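You operate a simulated robot arm through the tools that you are given. There is no shell and no other tool. Be economical: measure what you need, move in short steps, check, and stop when the job is done.

You run a simulated two-armed robot. Do the job below in one go: nothing can be reset, and whatever is moved stays where it is left.

TASK
Take the dark grey rag from the steel table top and lay it out flat on the right end of the table.

It is judged by the outcome, as a careful person would: the job done as asked, and still so three seconds after it is handed in. It fails if anything else is knocked over, pushed out of place, dropped, spilled or broken.

THE ROBOT
Two 7-joint arms with two-finger grippers on one trunk, on a base that drives. Base frame: it is fixed to the floor where the robot stands at the start and does not move with it; the origin is under the middle of the robot, x ahead of it, y to its left, z up. Readings come in mm, rad, newtons and seconds.
The left shoulder is at the start at [24, 217, 1180], the right one opposite. With the tool pointing down near the work surface each hand reaches from about 100 to 760 mm from the robot's upright axis, wherever it stands, measured 20 degrees to its own side. Places, roughly: dark grey rag [700, 100, 900]; right end of the table [800, 1600, 900]. Payload 2.2 kg a hand.
Tool frame (each hand has its own): the origin (TCP) lies between the finger pads and is the grasp point; the fingertips stand 19 mm ahead of it; z points along the fingers, y is the line along which they close. The gripper opens to 116 mm. The gripper's body begins 70 mm behind the TCP.
Orientation is told as [roll, pitch, yaw] about the base's x, y, z axes, in that order, counted from this pose: with the fingers straight down and closing along the base's y, the tool's x points along the base's -x, its y along +y and its z along -z.

THE INTERFACE
- The arms move only by the tool arm_command. It takes "left_moves", "right_moves" or both (then of equal length, played together; a hand with none holds still); each is a list of rows, each a list of 7 numbers: the shift along the tool's x, y, z in mm, then the turn, a rotation vector about the tool's x, y, z in rad, then the finger opening in mm, from 0 to 116. In form: [[x, y, z, ax, ay, az, grip], ...]. A call has 1 to 20 rows; each row shifts and turns the commanded pose from where the row before left it, along the tool's axes as they then stand. A row lasts 0.2 s, in which the tool goes at most 50 mm and 0.15 rad; a call with a longer step from one row to the next is refused whole, and so is a gripper value outside its range. A pose out of reach is approached as far as the arm can. The call stops where the force on the tool passes 40 N (or 10 N more than at its start, if that is more) or the arm is blocked; 0.2 s more then pass. The fingers move at their own pace and stop on an object; they squeeze with about 22 N. The grip force told is the motor's: it shows also when the fingers shut on nothing. Time passes only in rows, and 0.2 s behind the last, so rows that do not move let the fingers close. It gives the time, the measured TCP pose, the force on the tool (base axes), the opening and the grip force at its end, in the units of the frame above (readings bear some noise), with the torque about the TCP (base axes, N m) and any sound that the robot's microphone picked up.
- Cameras (640 x 400 px; columns grow to the right, rows downward): "scene" is now at [127, 7.2, 1338.4]; the picture's right is [0.06, -1.00, 0.00], its down [-0.67, -0.04, -0.74] and it looks along [0.74, 0.05, -0.68] (base axes); focal length 247 px, centre (320, 200). "left" rides on the left gripper at [69, 15, -97] in its tool frame; the picture's right is [-0.22, 0.98, 0.00], its down [-0.76, -0.17, -0.63] and it looks along [-0.62, -0.14, 0.77] (tool axes); focal length 251 px, centre (320, 200). "right" rides on the right gripper at [69, -15, -96] in its tool frame; the picture's right is [0.21, 0.98, 0.00], its down [-0.76, 0.17, -0.63] and it looks along [-0.62, 0.14, 0.77] (tool axes); focal length 251 px, centre (320, 200). There is no depth. A picture from a camera that has moved, and an enlarged one, comes with that camera's place and axes in the base frame and with its lens.
- snapshot(camera): a new picture of that camera. It takes no simulated time.
- lift_body(by): slides the trunk up (or, below 0, down) by that many mm; the arms and the scene camera ride with it, the base frame stays. It gives what a move gives, with no picture.
- roll_base(legs): drives the robot by 1 to 6 legs, each [ahead, left, turn to the left] in mm, mm and rad, along the robot's own axes; the way and the turn of a leg run together, so that a leg with both is an arc; at most 1500 mm and 3.142 rad a leg. The arms and the cameras ride along, it lands a little off, and it stops where it bumps. It gives what a move gives.
- aim_head(pan, tilt): turns the head with the scene camera to pan (to the left, within 1.396 rad either way) and tilt (down, from -0.506 to 1.204), counted from straight ahead of the robot. It gives what a move gives.
- close_up(camera, box): a new picture of the part [left, top, right, bottom] of that camera's present view, enlarged. It takes no simulated time.
- close_job(): hands the job in; it is judged then, once.

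Work in short steps. Places have to be worked out from the pictures, the camera data and where the tool is seen: move nearer, look again, correct. Check each grasp and each placing, and mend what went wrong. You have 120 turns and 100 pictures in all, those below and enlarged ones among them. Open the grippers and draw the arms clear of the work before you hand the job in, unless the task says otherwise; then end with one line.

The tools are called as a command line: name --argument value ..., lists and objects as JSON in quotes. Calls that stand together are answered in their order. arm_command: Moves the arms, as the interface text tells. Its arguments: {"type":"object","properties":{"left_moves":{"type":"array"},"right_moves":{"type":"array"}},"required":[]} The other tools are called the same way: lift_body (by) slides the trunk up or down; roll_base (legs) drives the base; aim_head (pan, tilt) turns the head that bears the scene camera; snapshot (camera) takes a picture; close_up (camera, box) takes an enlarged picture of a part of a camera's view; close_job () hands the job in.

At the start:

```text
time: 0.0
left_eef_pos: [435.5, 186.9, 1047.4]
left_tcp_rot: [-0.001, 0.002, 0.0]
left_contact_force: [-0.6, 0.0, 0.1]
left_moment: [-0.02, 0.02, -0.03]
left_gripper_width: 116.1
left_gripper_force: 0.1
right_eef_pos: [386.7, -106.6, 1043.8]
right_tcp_rot: [-0.001, 0.001, 0.001]
right_contact_force: [1.2, 0.2, -0.1]
right_moment: [0.01, 0.0, 0.01]
right_gripper_width: 115.7
right_gripper_force: 0.1
trunk travel left (down, up): [-325.0, 165.0]
robot x, y, heading: [2.3, 1.8, 0.0]
head pan, tilt: [0.065, 0.738]
```

scene: 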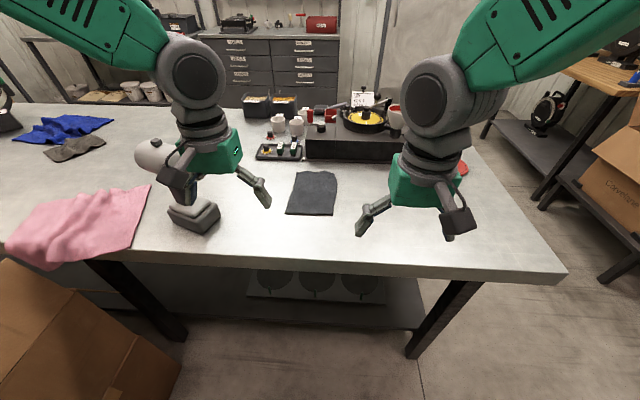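
right: 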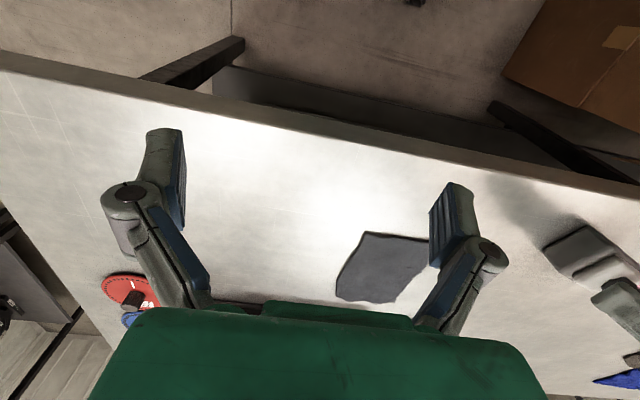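
left: 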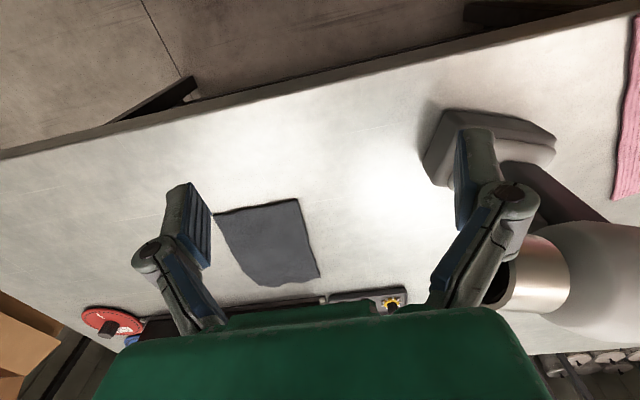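

The dark grey rag lies in the middle of the table. The place given for the "right end" is at y=+1600, which is on my left, so I'll look both ways before I decide.

aim_head --pan 1.1 --tilt 0.5

snapshot --camera "scene"

aim_head --pan -0.6 --tilt 0.6

snapshot --camera "scene"

```text
time: 1.3
left_eef_pos: [432.7, 186.7, 1048.7]
left_tcp_rot: [-0.003, 0.0, 0.0]
left_contact_force: [0.2, 0.1, 0.5]
left_moment: [0.01, 0.01, 0.01]
left_gripper_width: 116.1
left_gripper_force: 0.0
right_eef_pos: [383.3, -106.8, 1044.2]
right_tcp_rot: [-0.001, 0.0, -0.001]
right_contact_force: [0.5, -0.3, 0.3]
right_moment: [0.02, -0.01, 0.01]
right_gripper_width: 116.0
right_gripper_force: 0.1
trunk travel left (down, up): [-325.0, 165.0]
robot x, y, heading: [1.1, -0.8, 0.005]
head pan, tilt: [1.1, 0.499]
```

```text
96 pictures are left
camera scene: at [85.0, 82.9, 1359.4], right [0.89, -0.45, 0.0], down [-0.22, -0.43, -0.88], along [0.4, 0.78, -0.48], focal length 247 px, centre (320, 200)
```

scene: 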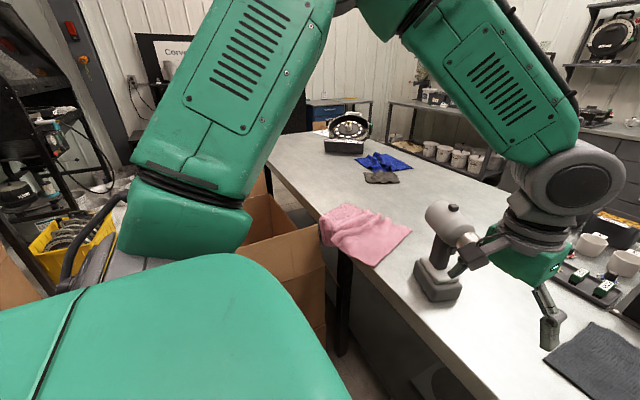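

```text
time: 3.0
left_eef_pos: [432.5, 187.6, 1047.1]
left_tcp_rot: [-0.001, 0.002, 0.0]
left_contact_force: [-0.2, 0.0, -0.6]
left_moment: [0.03, 0.01, 0.02]
left_gripper_width: 116.1
left_gripper_force: 0.0
right_eef_pos: [383.7, -107.5, 1045.6]
right_tcp_rot: [0.001, -0.001, -0.001]
right_contact_force: [0.5, 0.5, -0.2]
right_moment: [-0.03, 0.02, 0.0]
right_gripper_width: 115.9
right_gripper_force: 0.0
trunk travel left (down, up): [-325.0, 165.0]
robot x, y, heading: [-1.2, -0.4, 0.006]
head pan, tilt: [-0.6, 0.6]
```

```text
95 pictures are left
camera scene: at [116.7, -48.2, 1350.4], right [-0.56, -0.83, 0.0], down [-0.47, 0.32, -0.82], along [0.68, -0.47, -0.57], focal length 247 px, centre (320, 200)
```

scene: 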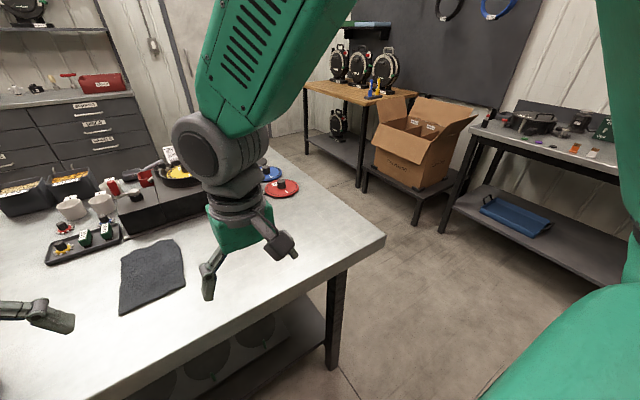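

The rag measures about 120 × 175 mm and is centred near (640, 60). The given coordinates fit it, so I trust them for the target end too: y≈1600 is the far left end from where I stand. I'll move the right hand aside, bring the left hand in front of the rag's near edge, and turn it so the fingers close along x.

arm_command --left_moves '[[0, -42, 0, 0, 0, 0, 116], [0, -42, 0, 0, 0, 0, 116], [0, -42, 0, 0, 0, 0, 116], [0, 0, 0, 0, 0, 0.143, 116], [0, 0, 0, 0, 0, 0.143, 116], [0, 0, 0, 0, 0, 0.143, 116], [0, 0, 0, 0, 0, 0.143, 116], [0, 0, 0, 0, 0, 0.143, 116], [0, 0, 0, 0, 0, 0.143, 116], [0, 0, 0, 0, 0, 0.143, 116], [0, 0, 0, 0, 0, 0.143, 116], [0, 0, 0, 0, 0, 0.143, 116], [0, 0, 0, 0, 0, 0.143, 116], [0, 0, 0, 0, 0, 0.141, 116]]' --right_moves '[[0, -50, 0, 0, 0, 0, 116], [0, -50, 0, 0, 0, 0, 116], [0, -50, 0, 0, 0, 0, 116], [0, -30, 0, 0, 0, 0, 60], [0, 0, 0, 0, 0, 0, 0], [0, 0, 0, 0, 0, 0, 0], [0, 0, 0, 0, 0, 0, 0], [0, 0, 0, 0, 0, 0, 0], [0, 0, 0, 0, 0, 0, 0], [0, 0, 0, 0, 0, 0, 0], [0, 0, 0, 0, 0, 0, 0], [0, 0, 0, 0, 0, 0, 0], [0, 0, 0, 0, 0, 0, 0], [0, 0, 0, 0, 0, 0, 0]]'

aim_head --pan 0 --tilt 0.8

snapshot --camera "scene"

snapshot --camera "left"

```text
time: 6.0
left_eef_pos: [432.9, 62.3, 1049.3]
left_tcp_rot: [0.002, -0.003, -1.572]
left_contact_force: [0.6, -0.3, -0.4]
left_moment: [-0.02, -0.02, -0.03]
left_gripper_width: 115.9
left_gripper_force: 0.2
right_eef_pos: [385.4, -285.3, 1046.1]
right_tcp_rot: [-0.001, -0.004, 0.002]
right_contact_force: [0.5, -0.2, -0.5]
right_moment: [0.01, 0.0, 0.02]
right_gripper_width: 0.1
right_gripper_force: 21.9
trunk travel left (down, up): [-325.0, 165.0]
robot x, y, heading: [-0.4, 1.5, -0.003]
head pan, tilt: [-0.6, 0.6]
```

```text
time: 7.0
left_eef_pos: [432.9, 61.0, 1047.7]
left_tcp_rot: [0.001, 0.0, -1.571]
left_contact_force: [-0.7, 0.3, 0.4]
left_moment: [0.01, -0.01, -0.03]
left_gripper_width: 115.8
left_gripper_force: 0.1
right_eef_pos: [382.8, -287.9, 1044.4]
right_tcp_rot: [0.0, -0.002, -0.002]
right_contact_force: [0.3, 0.1, 0.1]
right_moment: [-0.01, -0.02, 0.0]
right_gripper_width: 0.0
right_gripper_force: 22.5
trunk travel left (down, up): [-325.0, 165.0]
robot x, y, heading: [-0.0, 3.0, -0.003]
head pan, tilt: [0.0, 0.799]
```

```text
94 pictures are left
camera scene: at [124.4, 1.1, 1333.5], right [0.0, -1.0, 0.0], down [-0.72, 0.0, -0.69], along [0.69, 0.0, -0.72], focal length 247 px, centre (320, 200)
```

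scene: 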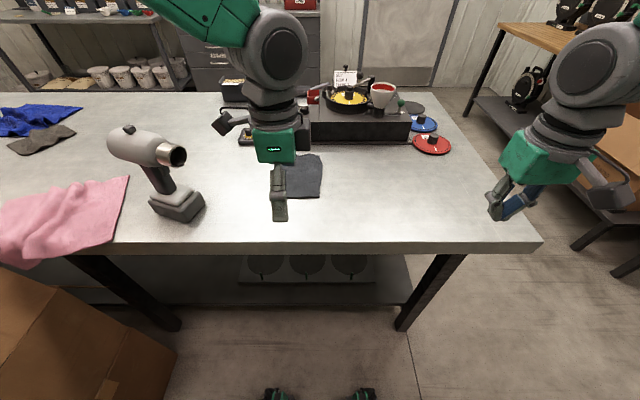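

```text
93 pictures are left
camera left: at [448.0, 130.2, 1145.0], right [0.98, -0.21, 0.0], down [-0.17, -0.76, 0.63], along [-0.13, -0.62, -0.77], focal length 251 px, centre (320, 200)
```

left: 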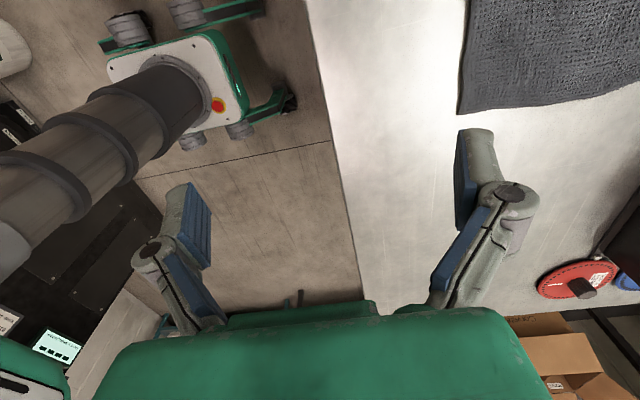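

The rag's near edge is at x≈563, spanning y≈10–115. I'll move to x≈577 above the middle of that edge, part-close the fingers and come down most of the way.

arm_command --left_moves '[[0, 48, 0, 0, 0, 0, 80], [0, 48, 0, 0, 0, 0, 44], [0, 48, 0, 0, 0, 0, 44], [0, 0, 40, 0, 0, 0, 44], [0, 0, 40, 0, 0, 0, 44], [0, 0, 15, 0, 0, 0, 44], [0, 0, 0, 0, 0, 0, 44]]'

snapshot --camera "left"

close_up --camera "scene" --box '[220, 120, 380, 250]'

```text
time: 8.6
left_eef_pos: [576.0, 58.5, 953.6]
left_tcp_rot: [0.003, -0.002, -1.572]
left_contact_force: [0.4, -0.3, 0.1]
left_moment: [0.01, 0.03, 0.0]
left_gripper_width: 44.0
left_gripper_force: 0.0
right_eef_pos: [382.8, -289.6, 1044.4]
right_tcp_rot: [0.001, -0.003, 0.0]
right_contact_force: [-0.4, 0.2, 0.1]
right_moment: [0.05, -0.05, 0.04]
right_gripper_width: 0.3
right_gripper_force: 22.8
trunk travel left (down, up): [-325.0, 165.0]
robot x, y, heading: [-0.9, 0.3, 0.01]
head pan, tilt: [0.0, 0.799]
```

```text
92 pictures are left
camera left: at [591.8, 128.4, 1050.0], right [0.98, -0.21, 0.0], down [-0.17, -0.76, 0.63], along [-0.14, -0.62, -0.77], focal length 251 px, centre (320, 200)
```

left: 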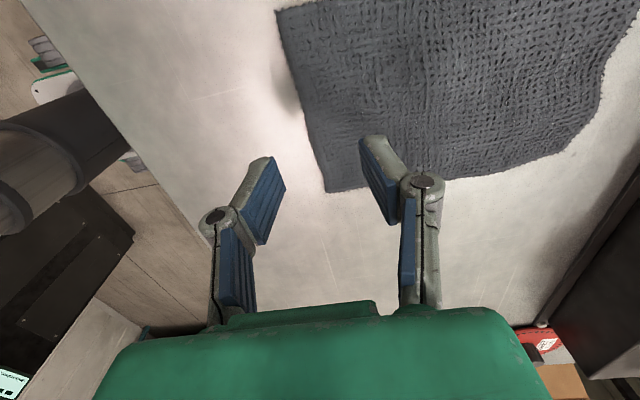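

```text
3.08 times, centred on (300, 185) of scene
camera zoom: at [125.0, -1.2, 1333.4], right [0.0, -1.0, 0.0], down [-0.72, 0.0, -0.69], along [0.69, 0.0, -0.72], focal length 760 px, centre (382, 246)
```

zoom: 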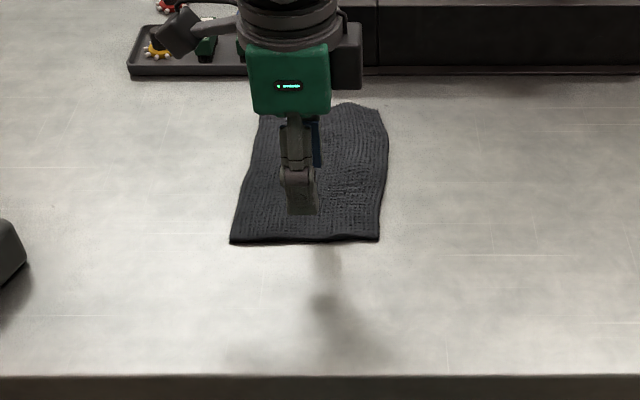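

The near edge is at x≈570 with its middle at y≈70. I'll shift a little and creep down until the fingertips touch.

arm_command --left_moves '[[11, 8, 15, 0, 0, 0, 44], [0, 0, 8, 0, 0, 0, 44], [0, 0, 4, 0, 0, 0, 44], [0, 0, 3, 0, 0, 0, 44], [0, 0, 3, 0, 0, 0, 44], [0, 0, 2, 0, 0, 0, 44]]'

snapshot --camera "left"

```text
time: 10.0
left_eef_pos: [585.4, 69.0, 918.2]
left_tcp_rot: [0.001, 0.0, -1.57]
left_contact_force: [0.0, -0.2, -0.1]
left_moment: [0.01, -0.04, 0.01]
left_gripper_width: 43.9
left_gripper_force: 0.0
right_eef_pos: [384.6, -289.9, 1044.4]
right_tcp_rot: [0.003, -0.001, 0.0]
right_contact_force: [0.1, 0.1, -0.2]
right_moment: [-0.01, -0.03, -0.02]
right_gripper_width: 0.2
right_gripper_force: 22.5
trunk travel left (down, up): [-325.0, 165.0]
robot x, y, heading: [-1.9, -3.1, -0.001]
head pan, tilt: [0.0, 0.799]
```

```text
90 pictures are left
camera left: at [600.8, 139.3, 1014.6], right [0.98, -0.22, 0.0], down [-0.17, -0.76, 0.63], along [-0.14, -0.62, -0.77], focal length 251 px, centre (320, 200)
```

left: 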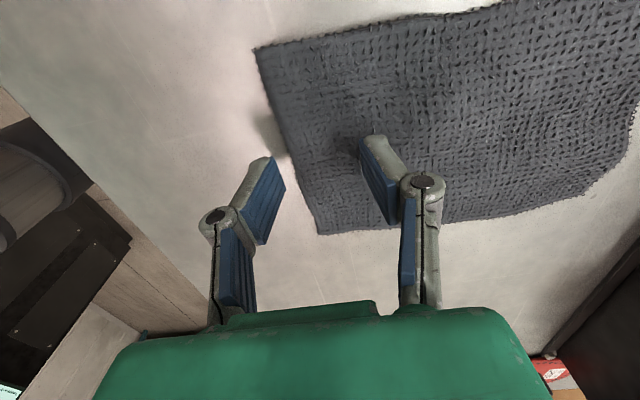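

No contact yet, and the left finger is just outside the edge as wanted. I'll keep creeping down.

arm_command --left_moves '[[0, 0, 3, 0, 0, 0, 44], [0, 0, 3, 0, 0, 0, 44], [0, 0, 2, 0, 0, 0, 44], [0, 0, 2, 0, 0, 0, 44]]'

close_up --camera "left" --box '[200, 100, 480, 275]'

```text
time: 11.0
left_eef_pos: [585.5, 69.3, 908.4]
left_tcp_rot: [-0.001, 0.0, -1.572]
left_contact_force: [1.0, 0.1, 0.2]
left_moment: [0.03, 0.02, -0.02]
left_gripper_width: 44.0
left_gripper_force: 0.0
right_eef_pos: [383.8, -288.8, 1043.8]
right_tcp_rot: [0.002, -0.002, 0.001]
right_contact_force: [0.1, 0.2, -0.4]
right_moment: [0.0, 0.02, -0.03]
right_gripper_width: 0.3
right_gripper_force: 22.3
trunk travel left (down, up): [-325.0, 165.0]
robot x, y, heading: [0.5, -0.6, -0.003]
head pan, tilt: [0.0, 0.799]
```

```text
2.29 times, centred on (340, 188) of left
camera zoom: at [600.6, 139.4, 1005.2], right [0.98, -0.21, 0.0], down [-0.17, -0.76, 0.63], along [-0.14, -0.62, -0.77], focal length 575 px, centre (274, 229)
```

zoom: 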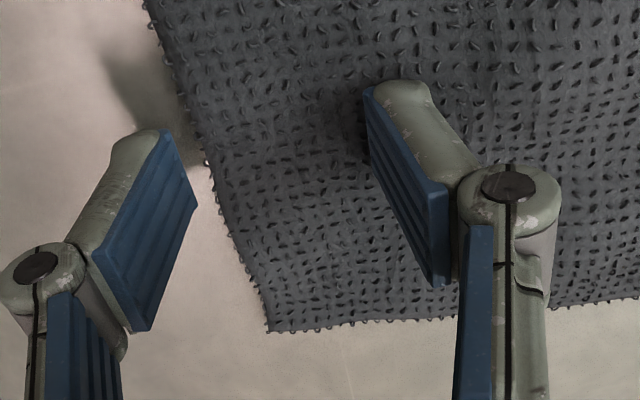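

The shadows show the tips are still a little above the table. I'll carry on down.

arm_command --left_moves '[[0, 0, 3, 0, 0, 0, 44], [0, 0, 3, 0, 0, 0, 44], [0, 0, 2, 0, 0, 0, 44], [0, 0, 2, 0, 0, 0, 44]]'

close_up --camera "left" --box '[200, 100, 480, 275]'

```text
time: 12.0
left_eef_pos: [584.9, 69.9, 900.6]
left_tcp_rot: [0.002, -0.001, -1.57]
left_contact_force: [2.9, 0.4, 12.3]
left_moment: [0.02, -0.01, -0.03]
left_gripper_width: 44.5
left_gripper_force: 0.0
right_eef_pos: [383.4, -287.7, 1045.4]
right_tcp_rot: [0.001, -0.001, -0.001]
right_contact_force: [0.4, -0.2, -0.2]
right_moment: [0.01, 0.01, -0.02]
right_gripper_width: 0.0
right_gripper_force: 21.8
trunk travel left (down, up): [-325.0, 165.0]
robot x, y, heading: [-3.6, -2.2, 0.002]
head pan, tilt: [0.0, 0.799]
```

```text
2.29 times, centred on (340, 188) of left
camera zoom: at [600.0, 139.1, 996.8], right [0.98, -0.21, 0.0], down [-0.17, -0.76, 0.63], along [-0.13, -0.62, -0.77], focal length 575 px, centre (274, 229)
```

zoom: 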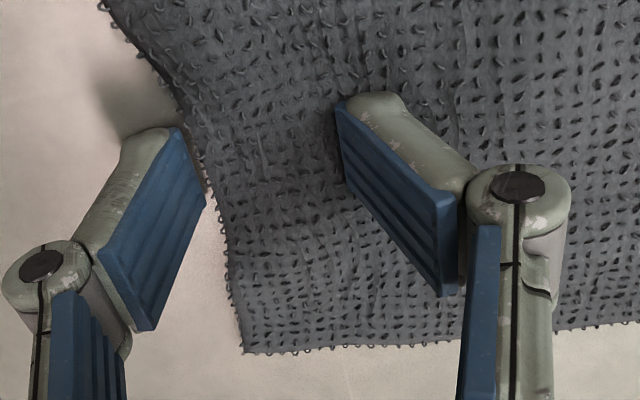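

The fingertips are touching with 12 N, which puts the table at about z=881. I'll close the fingers now.

arm_command --left_moves '[[0, 0, 0, 0, 0, 0, 30], [0, 0, 0, 0, 0, 0, 15], [0, 0, 0, 0, 0, 0, 0], [0, 0, 0, 0, 0, 0, 0], [0, 0, 0, 0, 0, 0, 0]]'

close_up --camera "left" --box '[160, 60, 480, 260]'

```text
time: 13.2
left_eef_pos: [584.2, 70.3, 899.4]
left_tcp_rot: [0.002, 0.0, -1.57]
left_contact_force: [-3.3, -1.3, 13.4]
left_moment: [-0.05, 0.05, -0.01]
left_gripper_width: 13.2
left_gripper_force: 22.5
right_eef_pos: [383.0, -289.3, 1045.2]
right_tcp_rot: [0.002, -0.001, -0.001]
right_contact_force: [-0.5, 0.5, 0.0]
right_moment: [0.01, 0.02, -0.02]
right_gripper_width: 0.0
right_gripper_force: 22.0
trunk travel left (down, up): [-325.0, 165.0]
robot x, y, heading: [-0.9, 0.2, 0.001]
head pan, tilt: [0.0, 0.799]
```

```text
2.00 times, centred on (320, 160) of left
camera zoom: at [599.5, 138.9, 996.2], right [0.98, -0.21, 0.0], down [-0.17, -0.76, 0.63], along [-0.13, -0.62, -0.77], focal length 503 px, centre (320, 280)
```

zoom: 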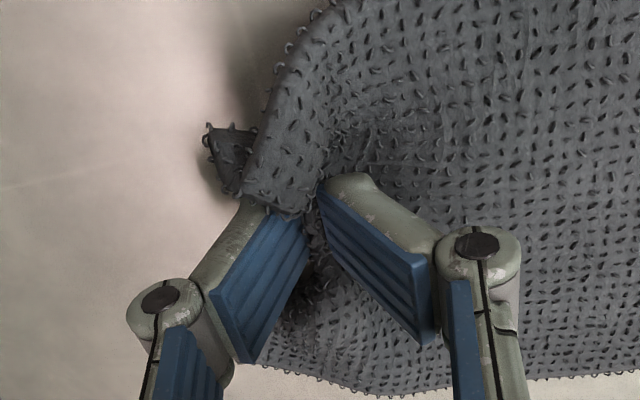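

The rag is pinched in a fold near its edge, with 13 mm between the fingers. I'll lift it and look.

arm_command --left_moves '[[0, 0, -10, 0, 0, 0, 0], [0, 0, -20, 0, 0, 0, 0], [0, 0, -30, 0, 0, 0, 0], [0, 0, -35, 0, 0, 0, 0], [0, 0, -35, 0, 0, 0, 0], [0, 0, -35, 0, 0, 0, 0], [0, 0, -35, 0, 0, 0, 0], [0, 0, -35, 0, 0, 0, 0], [0, 0, -30, 0, 0, 0, 0], [0, 0, 0, 0, 0, 0, 0]]'

snapshot --camera "scene"

snapshot --camera "left"

```text
time: 15.4
left_eef_pos: [586.4, 69.8, 1163.1]
left_tcp_rot: [0.0, 0.0, -1.571]
left_contact_force: [0.2, 0.7, -0.3]
left_moment: [0.04, -0.05, -0.02]
left_gripper_width: 10.7
left_gripper_force: 21.8
right_eef_pos: [384.5, -289.3, 1043.8]
right_tcp_rot: [0.001, -0.001, 0.0]
right_contact_force: [0.0, -0.4, -0.1]
right_moment: [-0.02, 0.04, 0.01]
right_gripper_width: 0.1
right_gripper_force: 22.2
trunk travel left (down, up): [-325.0, 165.0]
robot x, y, heading: [1.3, 5.7, 0.0]
head pan, tilt: [0.0, 0.799]
```

```text
86 pictures are left
camera scene: at [125.3, -1.0, 1333.3], right [0.0, -1.0, 0.0], down [-0.72, 0.0, -0.69], along [0.69, 0.0, -0.72], focal length 247 px, centre (320, 200)
```

scene: 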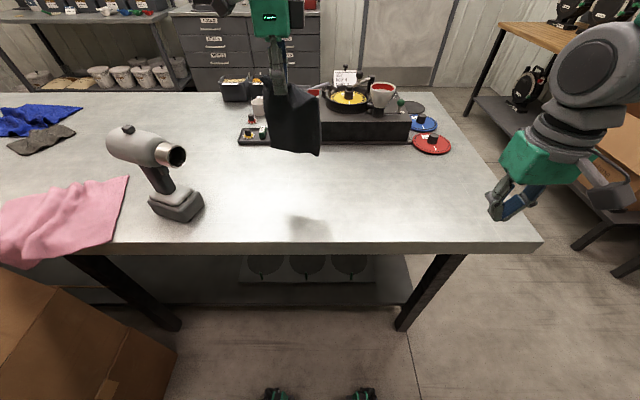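

```text
85 pictures are left
camera left: at [600.9, 138.9, 1259.9], right [0.98, -0.21, 0.0], down [-0.17, -0.76, 0.63], along [-0.14, -0.62, -0.77], focal length 251 px, centre (320, 200)
```

left: 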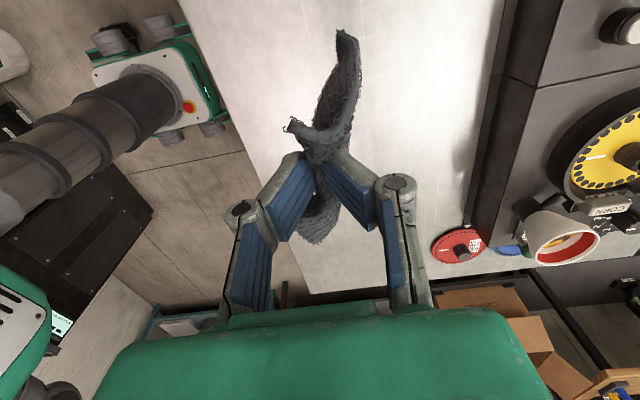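

The rag hangs securely from the left hand. I'll draw that hand in toward the body, back the base away from the table, then survey the left side.

arm_command --left_moves '[[0, -40, 0, 0, 0, 0, 0], [0, -40, 0, 0, 0, 0, 0], [0, -40, 0, 0, 0, 0, 0], [0, -40, 0, 0, 0, 0, 0], [0, -40, 0, 0, 0, 0, 0], [0, -30, 0, 0, 0, 0, 0]]'

aim_head --pan 1.396 --tilt 0.6

snapshot --camera "scene"

aim_head --pan 0.7 --tilt 0.6

snapshot --camera "scene"

```text
time: 16.8
left_eef_pos: [351.2, 68.8, 1162.5]
left_tcp_rot: [0.001, -0.003, -1.571]
left_contact_force: [-0.2, 0.5, -0.4]
left_moment: [-0.01, -0.09, -0.02]
left_gripper_width: 10.9
left_gripper_force: 22.4
right_eef_pos: [383.6, -288.5, 1044.8]
right_tcp_rot: [0.001, -0.002, 0.0]
right_contact_force: [-0.2, -0.7, 0.8]
right_moment: [-0.05, -0.02, 0.0]
right_gripper_width: 0.2
right_gripper_force: 21.9
trunk travel left (down, up): [-325.0, 165.0]
robot x, y, heading: [1.8, -1.3, -0.001]
head pan, tilt: [0.0, 0.799]
```

```text
time: 18.4
left_eef_pos: [354.5, 70.0, 1163.3]
left_tcp_rot: [0.0, 0.0, -1.571]
left_contact_force: [-0.4, -0.6, -0.5]
left_moment: [0.02, -0.05, 0.0]
left_gripper_width: 10.4
left_gripper_force: 22.3
right_eef_pos: [383.5, -288.0, 1043.7]
right_tcp_rot: [0.002, -0.001, 0.0]
right_contact_force: [-0.2, -0.3, -0.4]
right_moment: [0.0, 0.02, 0.01]
right_gripper_width: 0.1
right_gripper_force: 22.0
trunk travel left (down, up): [-325.0, 165.0]
robot x, y, heading: [1.6, -3.4, -0.011]
head pan, tilt: [1.396, 0.6]
```

```text
84 pictures are left
camera scene: at [58.3, 86.5, 1350.6], right [0.98, -0.17, 0.0], down [-0.1, -0.56, -0.83], along [0.14, 0.81, -0.56], focal length 247 px, centre (320, 200)
```

scene: 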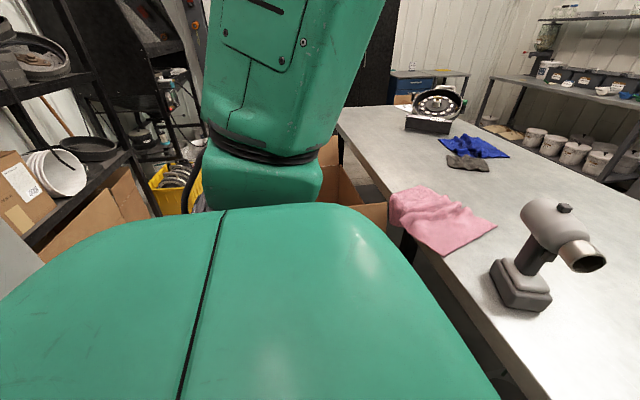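

```text
time: 19.4
left_eef_pos: [354.6, 68.7, 1163.2]
left_tcp_rot: [0.001, -0.001, -1.57]
left_contact_force: [-0.5, 0.4, 1.0]
left_moment: [-0.01, -0.08, 0.0]
left_gripper_width: 10.6
left_gripper_force: 22.0
right_eef_pos: [382.8, -289.1, 1044.5]
right_tcp_rot: [0.002, -0.001, -0.001]
right_contact_force: [0.2, 0.3, 0.3]
right_moment: [0.0, -0.01, 0.02]
right_gripper_width: 0.0
right_gripper_force: 21.8
trunk travel left (down, up): [-325.0, 165.0]
robot x, y, heading: [-0.3, -1.0, -0.004]
head pan, tilt: [0.7, 0.6]
```

```text
83 pictures are left
camera scene: at [110.5, 56.4, 1350.5], right [0.64, -0.76, 0.0], down [-0.43, -0.36, -0.82], along [0.63, 0.53, -0.57], focal length 247 px, centre (320, 200)
```

scene: 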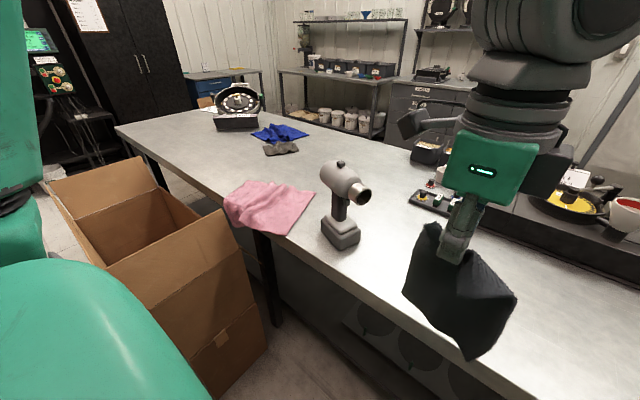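

A big cardboard box stands in front of the table at about y=650–1500, so I can't just slide left. The target spot at (800, 1600) is free. I'll back off a bit and turn left to judge the gap.

roll_base --legs '[[-350, 0, 0], [0, 0, 0.9]]'

aim_head --pan 0 --tilt 0.6

snapshot --camera "scene"

aim_head --pan 0.8 --tilt 0.5

snapshot --camera "scene"

```text
time: 24.0
left_eef_pos: [-184.9, 321.9, 1163.1]
left_tcp_rot: [0.001, 0.001, -0.669]
left_contact_force: [-1.2, -0.6, 0.1]
left_moment: [0.04, -0.01, -0.06]
left_gripper_width: 6.4
left_gripper_force: 21.2
right_eef_pos: [114.1, 121.8, 1044.7]
right_tcp_rot: [0.001, -0.002, 0.899]
right_contact_force: [-0.3, -0.9, -0.5]
right_moment: [0.02, -0.01, 0.02]
right_gripper_width: 0.2
right_gripper_force: 22.2
trunk travel left (down, up): [-325.0, 165.0]
robot x, y, heading: [-351.8, 1.8, 0.898]
head pan, tilt: [0.7, 0.6]
```

```text
time: 25.1
left_eef_pos: [-185.6, 319.5, 1164.9]
left_tcp_rot: [0.002, 0.0, -0.67]
left_contact_force: [-0.3, 0.5, 0.9]
left_moment: [0.01, -0.01, -0.1]
left_gripper_width: 6.1
left_gripper_force: 22.5
right_eef_pos: [113.5, 120.9, 1044.8]
right_tcp_rot: [0.0, -0.004, 0.901]
right_contact_force: [-0.7, -0.2, 0.5]
right_moment: [0.02, 0.02, -0.02]
right_gripper_width: 0.0
right_gripper_force: 22.0
trunk travel left (down, up): [-325.0, 165.0]
robot x, y, heading: [-353.7, 1.1, 0.904]
head pan, tilt: [0.0, 0.6]
```

```text
82 pictures are left
camera scene: at [-267.2, 102.5, 1350.3], right [0.78, -0.62, 0.0], down [-0.35, -0.44, -0.82], along [0.51, 0.65, -0.57], focal length 247 px, centre (320, 200)
```

scene: 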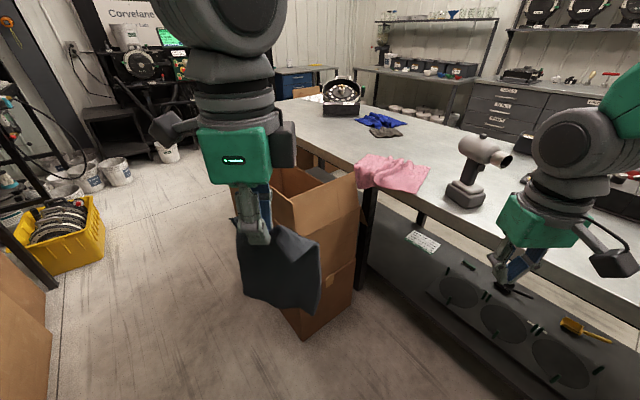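

```text
time: 26.2
left_eef_pos: [-185.9, 319.2, 1164.4]
left_tcp_rot: [0.001, 0.001, -0.669]
left_contact_force: [0.5, -0.1, 0.0]
left_moment: [0.02, 0.0, -0.07]
left_gripper_width: 6.2
left_gripper_force: 21.9
right_eef_pos: [114.2, 120.9, 1046.5]
right_tcp_rot: [0.0, -0.003, 0.9]
right_contact_force: [-0.2, 0.2, -0.1]
right_moment: [0.0, -0.02, 0.01]
right_gripper_width: 0.0
right_gripper_force: 22.3
trunk travel left (down, up): [-325.0, 165.0]
robot x, y, heading: [-347.6, 0.6, 0.897]
head pan, tilt: [0.799, 0.499]
```

```text
81 pictures are left
camera scene: at [-333.8, 123.4, 1359.5], right [0.99, 0.13, 0.0], down [0.06, -0.48, -0.88], along [-0.11, 0.87, -0.48], focal length 247 px, centre (320, 200)
```

scene: 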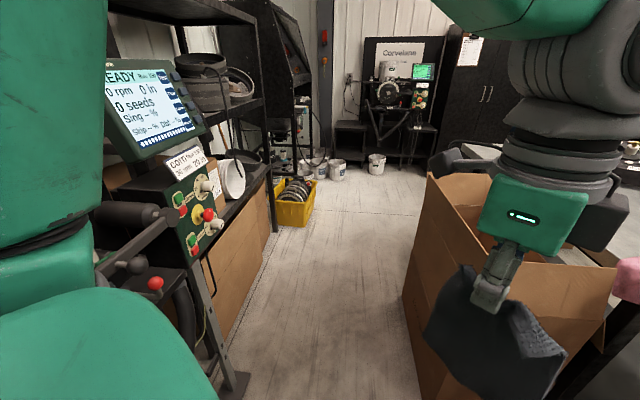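

The corridor between the console and shelf on the left (x≈-780) and the box (x≈50) is about 800 mm wide, and open floor lies beyond it near the table end. The grip width dropped to 6 mm, so I'll check the hold before driving.

snapshot --camera "left"

```text
80 pictures are left
camera left: at [-230.9, 374.5, 1260.6], right [0.77, 0.63, 0.0], down [0.49, -0.6, 0.63], along [0.4, -0.49, -0.77], focal length 251 px, centre (320, 200)
```

left: 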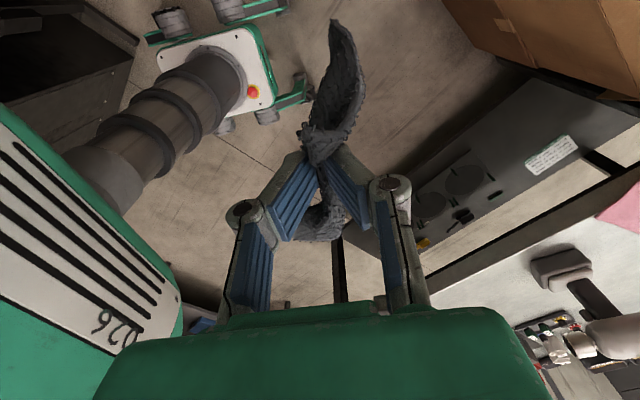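

The rag is still held at its edge, with a cloth layer between the pads. I'll turn toward the corridor, shift right and drive ahead in stages, checking the grip each time.

roll_base --legs '[[0, 0, 0.67], [0, -60, 0], [500, 0, 0]]'

aim_head --pan 0 --tilt 0.7

snapshot --camera "scene"

snapshot --camera "left"

```text
time: 31.5
left_eef_pos: [-350.0, 848.2, 1163.4]
left_tcp_rot: [0.0, 0.009, 0.001]
left_contact_force: [1.2, 0.4, -0.1]
left_moment: [-0.05, 0.03, -0.1]
left_gripper_width: 6.3
left_gripper_force: 22.5
right_eef_pos: [6.1, 878.7, 1042.8]
right_tcp_rot: [0.008, -0.001, 1.572]
right_contact_force: [0.4, -0.8, 0.1]
right_moment: [0.01, 0.04, 0.0]
right_gripper_width: 0.0
right_gripper_force: 22.2
trunk travel left (down, up): [-325.0, 165.0]
robot x, y, heading: [-292.1, 495.2, 1.572]
head pan, tilt: [0.799, 0.499]
```

```text
time: 32.6
left_eef_pos: [-438.5, 845.1, 1159.3]
left_tcp_rot: [0.0, -0.059, 0.005]
left_contact_force: [-1.3, -0.1, 1.3]
left_moment: [-0.08, -0.12, -0.06]
left_gripper_width: 6.3
left_gripper_force: 21.6
right_eef_pos: [-72.5, 876.4, 1061.1]
right_tcp_rot: [-0.059, -0.006, 1.578]
right_contact_force: [-0.7, 0.6, -0.1]
right_moment: [-0.06, -0.08, 0.02]
right_gripper_width: 0.0
right_gripper_force: 22.4
trunk travel left (down, up): [-325.0, 165.0]
robot x, y, heading: [-299.8, 497.6, 1.578]
head pan, tilt: [0.0, 0.7]
```

```text
79 pictures are left
camera scene: at [-345.4, 623.5, 1341.0], right [1.0, 0.0, 0.03], down [0.03, -0.65, -0.76], along [0.02, 0.76, -0.65], focal length 247 px, centre (320, 200)
```

scene: 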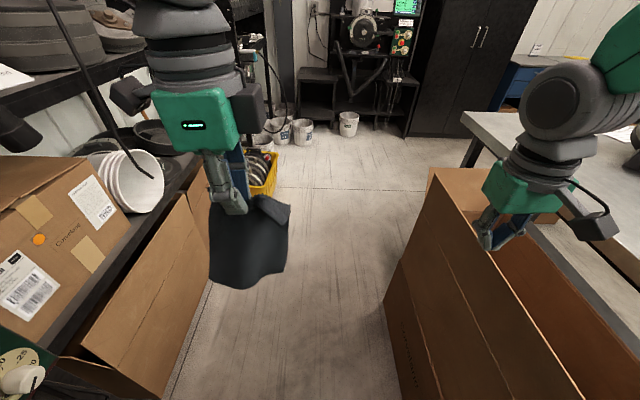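

```text
78 pictures are left
camera left: at [-512.5, 860.9, 1251.1], right [0.21, 0.98, 0.01], down [0.72, -0.16, 0.68], along [0.66, -0.13, -0.74], focal length 251 px, centre (320, 200)
```

left: 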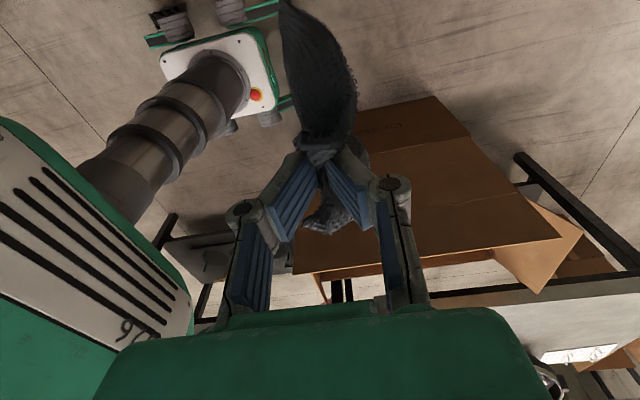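

The robot seems to be leaning about 0.06 rad to its left. I'll hold still for a moment and read the pose again.

arm_command --left_moves '[[0, 0, 0, 0, 0, 0, 0]]'

snapshot --camera "right"

```text
time: 33.2
left_eef_pos: [-334.5, 844.2, 1163.8]
left_tcp_rot: [0.002, 0.013, -0.004]
left_contact_force: [0.7, 0.7, -0.2]
left_moment: [-0.01, 0.01, -0.07]
left_gripper_width: 6.2
left_gripper_force: 21.6
right_eef_pos: [21.8, 875.4, 1041.9]
right_tcp_rot: [0.012, -0.001, 1.566]
right_contact_force: [0.0, -0.5, -1.7]
right_moment: [0.01, 0.03, -0.01]
right_gripper_width: 0.0
right_gripper_force: 22.1
trunk travel left (down, up): [-325.0, 165.0]
robot x, y, heading: [-274.7, 495.9, 1.577]
head pan, tilt: [0.0, 0.7]
stopped in row 1 (left hand): the arm was blocked; the commanded pose is now the measured one
```

```text
77 pictures are left
camera right: at [37.9, 805.5, 1138.0], right [-0.98, -0.21, 0.01], down [-0.15, 0.76, 0.63], along [-0.14, 0.62, -0.77], focal length 251 px, centre (320, 200)
```

right: 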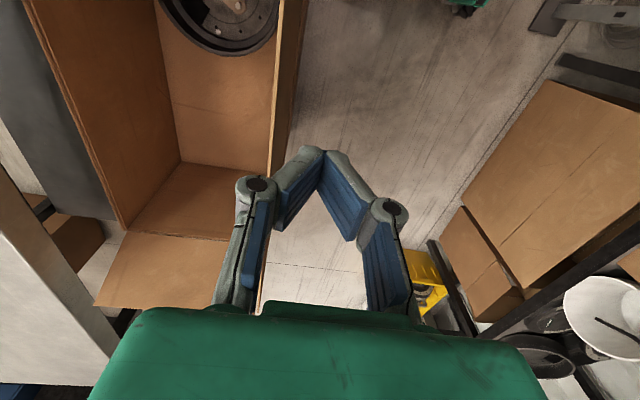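

It rocked back, so something may be touching on one side. I'll let it settle and look left at the console side.

arm_command --left_moves '[[0, 0, 0, 0, 0, 0, 0], [0, 0, 0, 0, 0, 0, 0], [0, 0, 0, 0, 0, 0, 0], [0, 0, 0, 0, 0, 0, 0], [0, 0, 0, 0, 0, 0, 0]]'

aim_head --pan 1.2 --tilt 0.6

snapshot --camera "scene"

```text
time: 34.6
left_eef_pos: [-369.2, 840.1, 1165.2]
left_tcp_rot: [0.007, -0.012, -0.001]
left_contact_force: [0.2, -0.6, 0.4]
left_moment: [0.02, 0.05, -0.07]
left_gripper_width: 6.3
left_gripper_force: 21.5
right_eef_pos: [-10.3, 873.1, 1049.2]
right_tcp_rot: [-0.009, -0.007, 1.57]
right_contact_force: [0.4, -0.5, -1.0]
right_moment: [0.03, 0.08, 0.03]
right_gripper_width: 0.0
right_gripper_force: 22.5
trunk travel left (down, up): [-325.0, 165.0]
robot x, y, heading: [-284.0, 496.5, 1.571]
head pan, tilt: [0.0, 0.7]
stopped in row 5 (left hand): the arm was blocked; the commanded pose is now the measured one
```

```text
time: 36.0
left_eef_pos: [-394.0, 840.7, 1164.2]
left_tcp_rot: [0.005, -0.03, 0.002]
left_contact_force: [-0.4, 0.1, 0.3]
left_moment: [-0.02, -0.06, -0.09]
left_gripper_width: 6.3
left_gripper_force: 21.9
right_eef_pos: [-32.6, 872.7, 1054.7]
right_tcp_rot: [-0.029, -0.01, 1.575]
right_contact_force: [-1.2, 1.6, 0.0]
right_moment: [-0.02, -0.05, -0.01]
right_gripper_width: 0.0
right_gripper_force: 22.6
trunk travel left (down, up): [-325.0, 165.0]
robot x, y, heading: [-295.3, 497.4, 1.575]
head pan, tilt: [1.201, 0.6]
```

```text
76 pictures are left
camera scene: at [-378.5, 571.2, 1350.3], right [0.36, 0.93, 0.0], down [0.53, -0.2, -0.82], along [-0.77, 0.3, -0.57], focal length 247 px, centre (320, 200)
```

scene: 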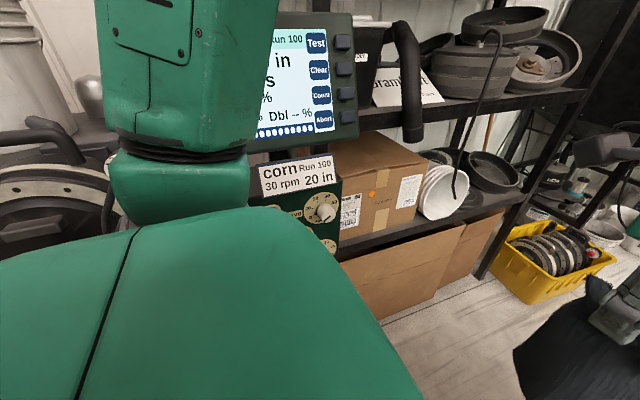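

My left elbow, at about x=-790, seems to be touching the console. I'll check the clearance to the box on the right before shifting that way.

aim_head --pan -0.9 --tilt 1.2

snapshot --camera "scene"

snapshot --camera "left"

```text
time: 38.0
left_eef_pos: [-400.8, 840.6, 1163.1]
left_tcp_rot: [0.005, -0.032, 0.001]
left_contact_force: [-1.2, -0.2, 0.0]
left_moment: [0.0, -0.07, -0.04]
left_gripper_width: 6.4
left_gripper_force: 21.7
right_eef_pos: [-38.5, 872.6, 1057.2]
right_tcp_rot: [-0.034, -0.007, 1.576]
right_contact_force: [-1.1, 0.7, 0.4]
right_moment: [0.02, -0.06, 0.05]
right_gripper_width: 0.1
right_gripper_force: 21.3
trunk travel left (down, up): [-325.0, 165.0]
robot x, y, heading: [-294.8, 496.6, 1.574]
head pan, tilt: [-0.901, 1.201]
```

```text
75 pictures are left
camera scene: at [-287.6, 574.7, 1306.6], right [0.63, -0.78, 0.02], down [-0.71, -0.58, -0.38], along [0.31, 0.22, -0.92], focal length 247 px, centre (320, 200)
```

scene: 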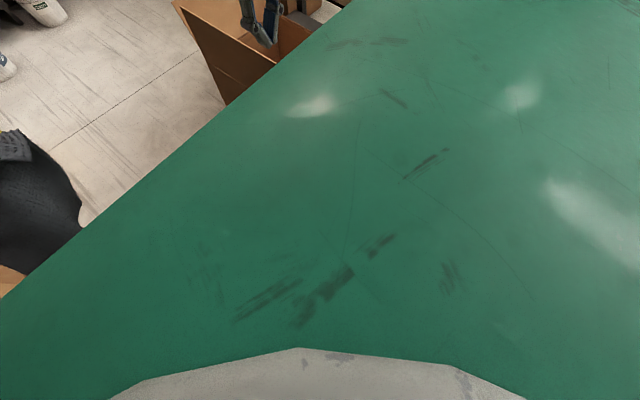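

```text
74 pictures are left
camera left: at [-472.6, 856.1, 1257.1], right [0.21, 0.98, 0.01], down [0.73, -0.17, 0.66], along [0.64, -0.13, -0.75], focal length 251 px, centre (320, 200)
```

left: 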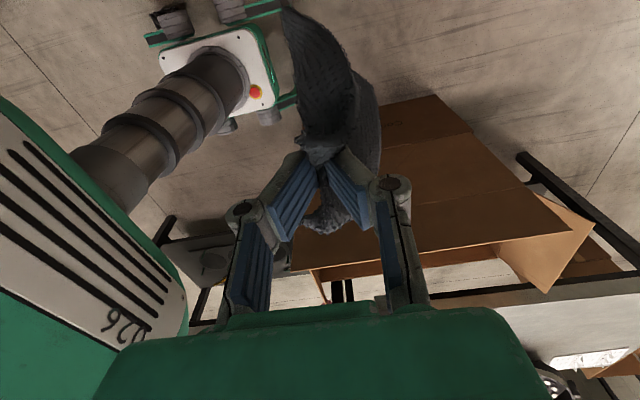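

The base reaches x≈-30 with the box at about 50, so there is a little room on the right. I'll shift right 40 mm and see whether the lean goes.

roll_base --legs '[[0, -40, 0]]'

aim_head --pan 1.39 --tilt 0.9

snapshot --camera "scene"

```text
time: 38.9
left_eef_pos: [-376.3, 840.2, 1162.4]
left_tcp_rot: [0.006, -0.045, 0.002]
left_contact_force: [0.3, 0.1, 0.4]
left_moment: [0.0, -0.07, -0.03]
left_gripper_width: 6.4
left_gripper_force: 21.9
right_eef_pos: [-12.4, 872.8, 1058.5]
right_tcp_rot: [-0.047, -0.009, 1.578]
right_contact_force: [-0.4, 0.4, 0.2]
right_moment: [0.0, 0.01, 0.02]
right_gripper_width: 0.1
right_gripper_force: 21.7
trunk travel left (down, up): [-325.0, 165.0]
robot x, y, heading: [-257.2, 497.6, 1.572]
head pan, tilt: [-0.901, 1.201]
```

```text
time: 41.0
left_eef_pos: [-308.0, 839.5, 1166.3]
left_tcp_rot: [0.007, 0.01, 0.0]
left_contact_force: [1.1, 0.5, 0.2]
left_moment: [0.01, 0.07, -0.1]
left_gripper_width: 6.5
left_gripper_force: 22.0
right_eef_pos: [47.5, 871.8, 1044.9]
right_tcp_rot: [0.008, -0.008, 1.57]
right_contact_force: [0.6, 0.0, -0.2]
right_moment: [0.02, 0.05, 0.0]
right_gripper_width: 0.1
right_gripper_force: 22.4
trunk travel left (down, up): [-325.0, 165.0]
robot x, y, heading: [-248.2, 500.5, 1.579]
head pan, tilt: [1.389, 0.901]
```

```text
73 pictures are left
camera scene: at [-298.2, 553.8, 1326.9], right [0.18, 0.98, -0.01], down [0.76, -0.14, -0.64], along [-0.63, 0.11, -0.77], focal length 247 px, centre (320, 200)
```

scene: 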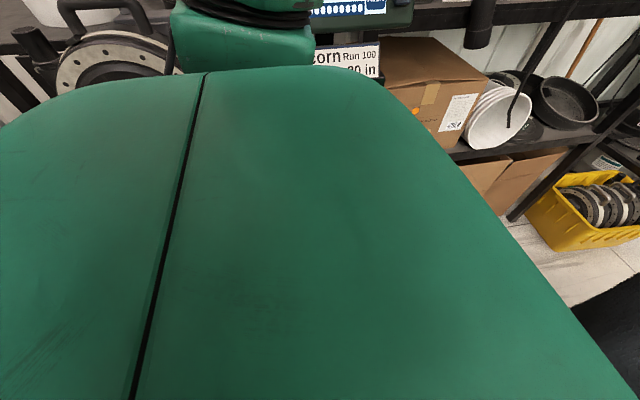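

arm_command --left_moves '[[0, 0, 0, 0, 0, 0, 0], [0, 0, 0, 0, 0, 0, 0], [0, 0, 0, 0, 0, 0, 0], [0, 0, 0, 0, 0, 0, 0], [0, 0, 0, 0, 0, 0, 0], [0, 0, 0, 0, 0, 0, 0]]'

close_up --camera "scene" --box '[0, 0, 400, 120]'

```text
time: 42.6
left_eef_pos: [-343.4, 836.6, 1167.7]
left_tcp_rot: [0.005, -0.009, 0.003]
left_contact_force: [0.1, 0.1, 0.3]
left_moment: [0.05, 0.05, -0.05]
left_gripper_width: 6.5
left_gripper_force: 22.0
right_eef_pos: [17.0, 870.7, 1052.0]
right_tcp_rot: [-0.012, -0.013, 1.579]
right_contact_force: [1.2, 0.5, 0.4]
right_moment: [-0.03, 0.05, 0.03]
right_gripper_width: 0.0
right_gripper_force: 21.7
trunk travel left (down, up): [-325.0, 165.0]
robot x, y, heading: [-264.0, 496.8, 1.575]
head pan, tilt: [1.389, 0.901]
stopped in row 6 (left hand): the arm was blocked; the commanded pose is now the measured one
```

```text
1.60 times, centred on (200, 60) of scene
camera zoom: at [-344.2, 553.3, 1325.1], right [0.18, 0.98, 0.0], down [0.78, -0.14, -0.61], along [-0.61, 0.11, -0.79], focal length 395 px, centre (512, 424)
```

zoom: 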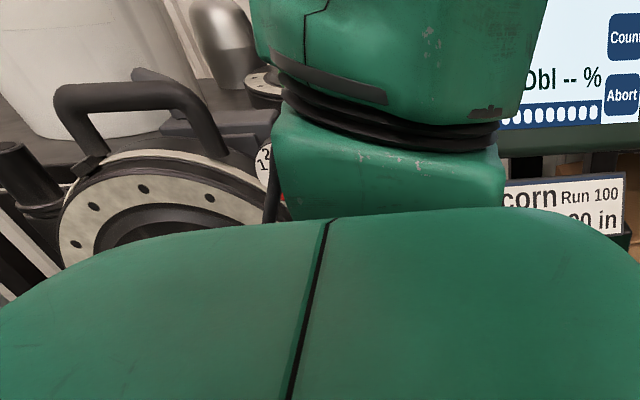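

It is still rocking, so I suspect the elbow sticks out into the console because the arm is folded. I'll back out the way I came, then stretch the arm forward so the elbow tucks in.

roll_base --legs '[[-450, 0, 0]]'

arm_command --left_moves '[[0, 0, 0, 0, 0, 0, 0], [0, 0, 0, 0, 0, 0, 0], [0, 0, 0, 0, 0, 0, 0]]'

aim_head --pan 0.5 --tilt 0.6

snapshot --camera "scene"

```text
time: 45.4
left_eef_pos: [-317.5, 387.5, 1168.6]
left_tcp_rot: [0.007, 0.007, 0.004]
left_contact_force: [0.3, 0.0, -1.3]
left_moment: [-0.02, 0.05, -0.07]
left_gripper_width: 6.5
left_gripper_force: 22.3
right_eef_pos: [39.5, 420.2, 1045.5]
right_tcp_rot: [0.005, -0.01, 1.577]
right_contact_force: [1.4, 0.2, 0.4]
right_moment: [0.01, 0.02, 0.0]
right_gripper_width: 0.0
right_gripper_force: 22.3
trunk travel left (down, up): [-325.0, 165.0]
robot x, y, heading: [-253.9, 50.9, 1.569]
head pan, tilt: [1.389, 0.901]
```

```text
time: 46.2
left_eef_pos: [-321.7, 384.5, 1167.3]
left_tcp_rot: [0.01, 0.0, 0.002]
left_contact_force: [-0.3, 0.1, 0.1]
left_moment: [0.01, 0.02, -0.02]
left_gripper_width: 6.4
left_gripper_force: 22.7
right_eef_pos: [35.4, 417.0, 1048.6]
right_tcp_rot: [0.002, -0.012, 1.575]
right_contact_force: [0.0, 0.5, 0.0]
right_moment: [-0.01, 0.04, 0.01]
right_gripper_width: 0.0
right_gripper_force: 22.5
trunk travel left (down, up): [-325.0, 165.0]
robot x, y, heading: [-253.0, 48.3, 1.572]
head pan, tilt: [1.389, 0.901]
```

```text
time: 47.4
left_eef_pos: [-306.8, 384.3, 1169.7]
left_tcp_rot: [0.009, 0.012, 0.002]
left_contact_force: [0.2, -1.0, 0.2]
left_moment: [0.0, 0.05, -0.07]
left_gripper_width: 6.4
left_gripper_force: 22.6
right_eef_pos: [47.8, 417.1, 1045.9]
right_tcp_rot: [0.013, -0.012, 1.576]
right_contact_force: [0.0, -0.1, 0.1]
right_moment: [0.0, 0.06, 0.01]
right_gripper_width: 0.0
right_gripper_force: 22.4
trunk travel left (down, up): [-325.0, 165.0]
robot x, y, heading: [-253.6, 46.1, 1.574]
head pan, tilt: [0.499, 0.6]
```

```text
71 pictures are left
camera scene: at [-260.4, 167.2, 1351.0], right [0.88, 0.48, -0.02], down [0.25, -0.5, -0.83], along [-0.41, 0.72, -0.56], focal length 247 px, centre (320, 200)
```

scene: 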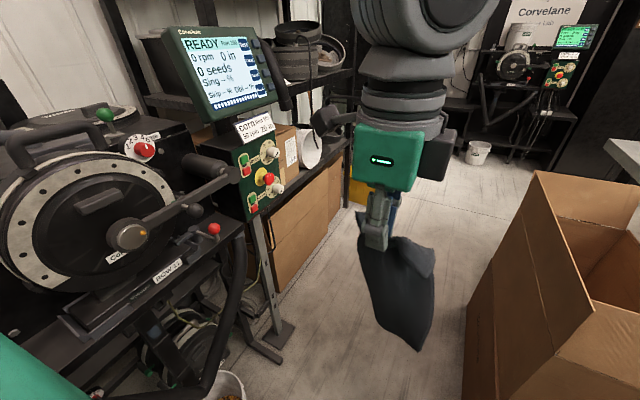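

The contact is gone and the machine looks undisturbed; its crank and console reach out to about x=-790. I'll stretch the left hand forward to pull the elbow in.

arm_command --left_moves '[[0, 30, 0, 0, 0, 0, 0], [0, 30, 0, 0, 0, 0, 0], [0, 30, 0, 0, 0, 0, 0], [0, 30, 0, 0, 0, 0, 0], [0, 30, 0, 0, 0, 0, 0], [0, 30, 0, 0, 0, 0, 0], [0, 30, 0, 0, 0, 0, 0], [0, 30, 0, 0, 0, 0, 0], [0, 0, 0, 0, 0, 0, 0]]'

aim_head --pan 1.2 --tilt 0.6

snapshot --camera "scene"

```text
time: 49.6
left_eef_pos: [-367.4, 622.3, 1172.2]
left_tcp_rot: [0.013, -0.029, 0.011]
left_contact_force: [-1.5, -0.7, 0.9]
left_moment: [0.02, -0.07, -0.04]
left_gripper_width: 6.5
left_gripper_force: 21.7
right_eef_pos: [-3.7, 414.9, 1059.5]
right_tcp_rot: [-0.03, -0.018, 1.583]
right_contact_force: [0.4, 0.0, -0.3]
right_moment: [0.0, -0.02, 0.0]
right_gripper_width: 0.1
right_gripper_force: 22.3
trunk travel left (down, up): [-325.0, 165.0]
robot x, y, heading: [-263.8, 48.2, 1.574]
head pan, tilt: [0.499, 0.6]
stopped in row 9 (left hand): the arm was blocked; the commanded pose is now the measured one
```

```text
time: 50.6
left_eef_pos: [-331.3, 622.4, 1174.1]
left_tcp_rot: [0.009, -0.003, 0.003]
left_contact_force: [-0.2, -1.0, 0.3]
left_moment: [0.04, 0.1, -0.07]
left_gripper_width: 6.3
left_gripper_force: 22.3
right_eef_pos: [28.6, 414.1, 1050.5]
right_tcp_rot: [-0.005, -0.015, 1.579]
right_contact_force: [-0.1, -0.2, 0.6]
right_moment: [0.01, 0.02, 0.01]
right_gripper_width: 0.0
right_gripper_force: 22.0
trunk travel left (down, up): [-325.0, 165.0]
robot x, y, heading: [-256.0, 45.2, 1.577]
head pan, tilt: [1.201, 0.6]
```

```text
70 pictures are left
camera scene: at [-336.1, 123.2, 1350.6], right [0.36, 0.93, 0.0], down [0.53, -0.21, -0.83], along [-0.77, 0.29, -0.56], focal length 247 px, centre (320, 200)
```

scene: 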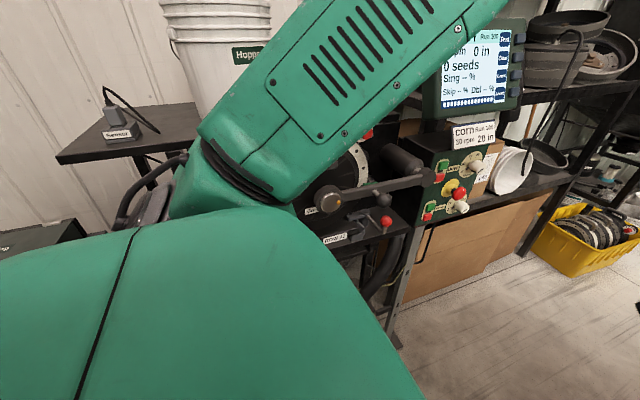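

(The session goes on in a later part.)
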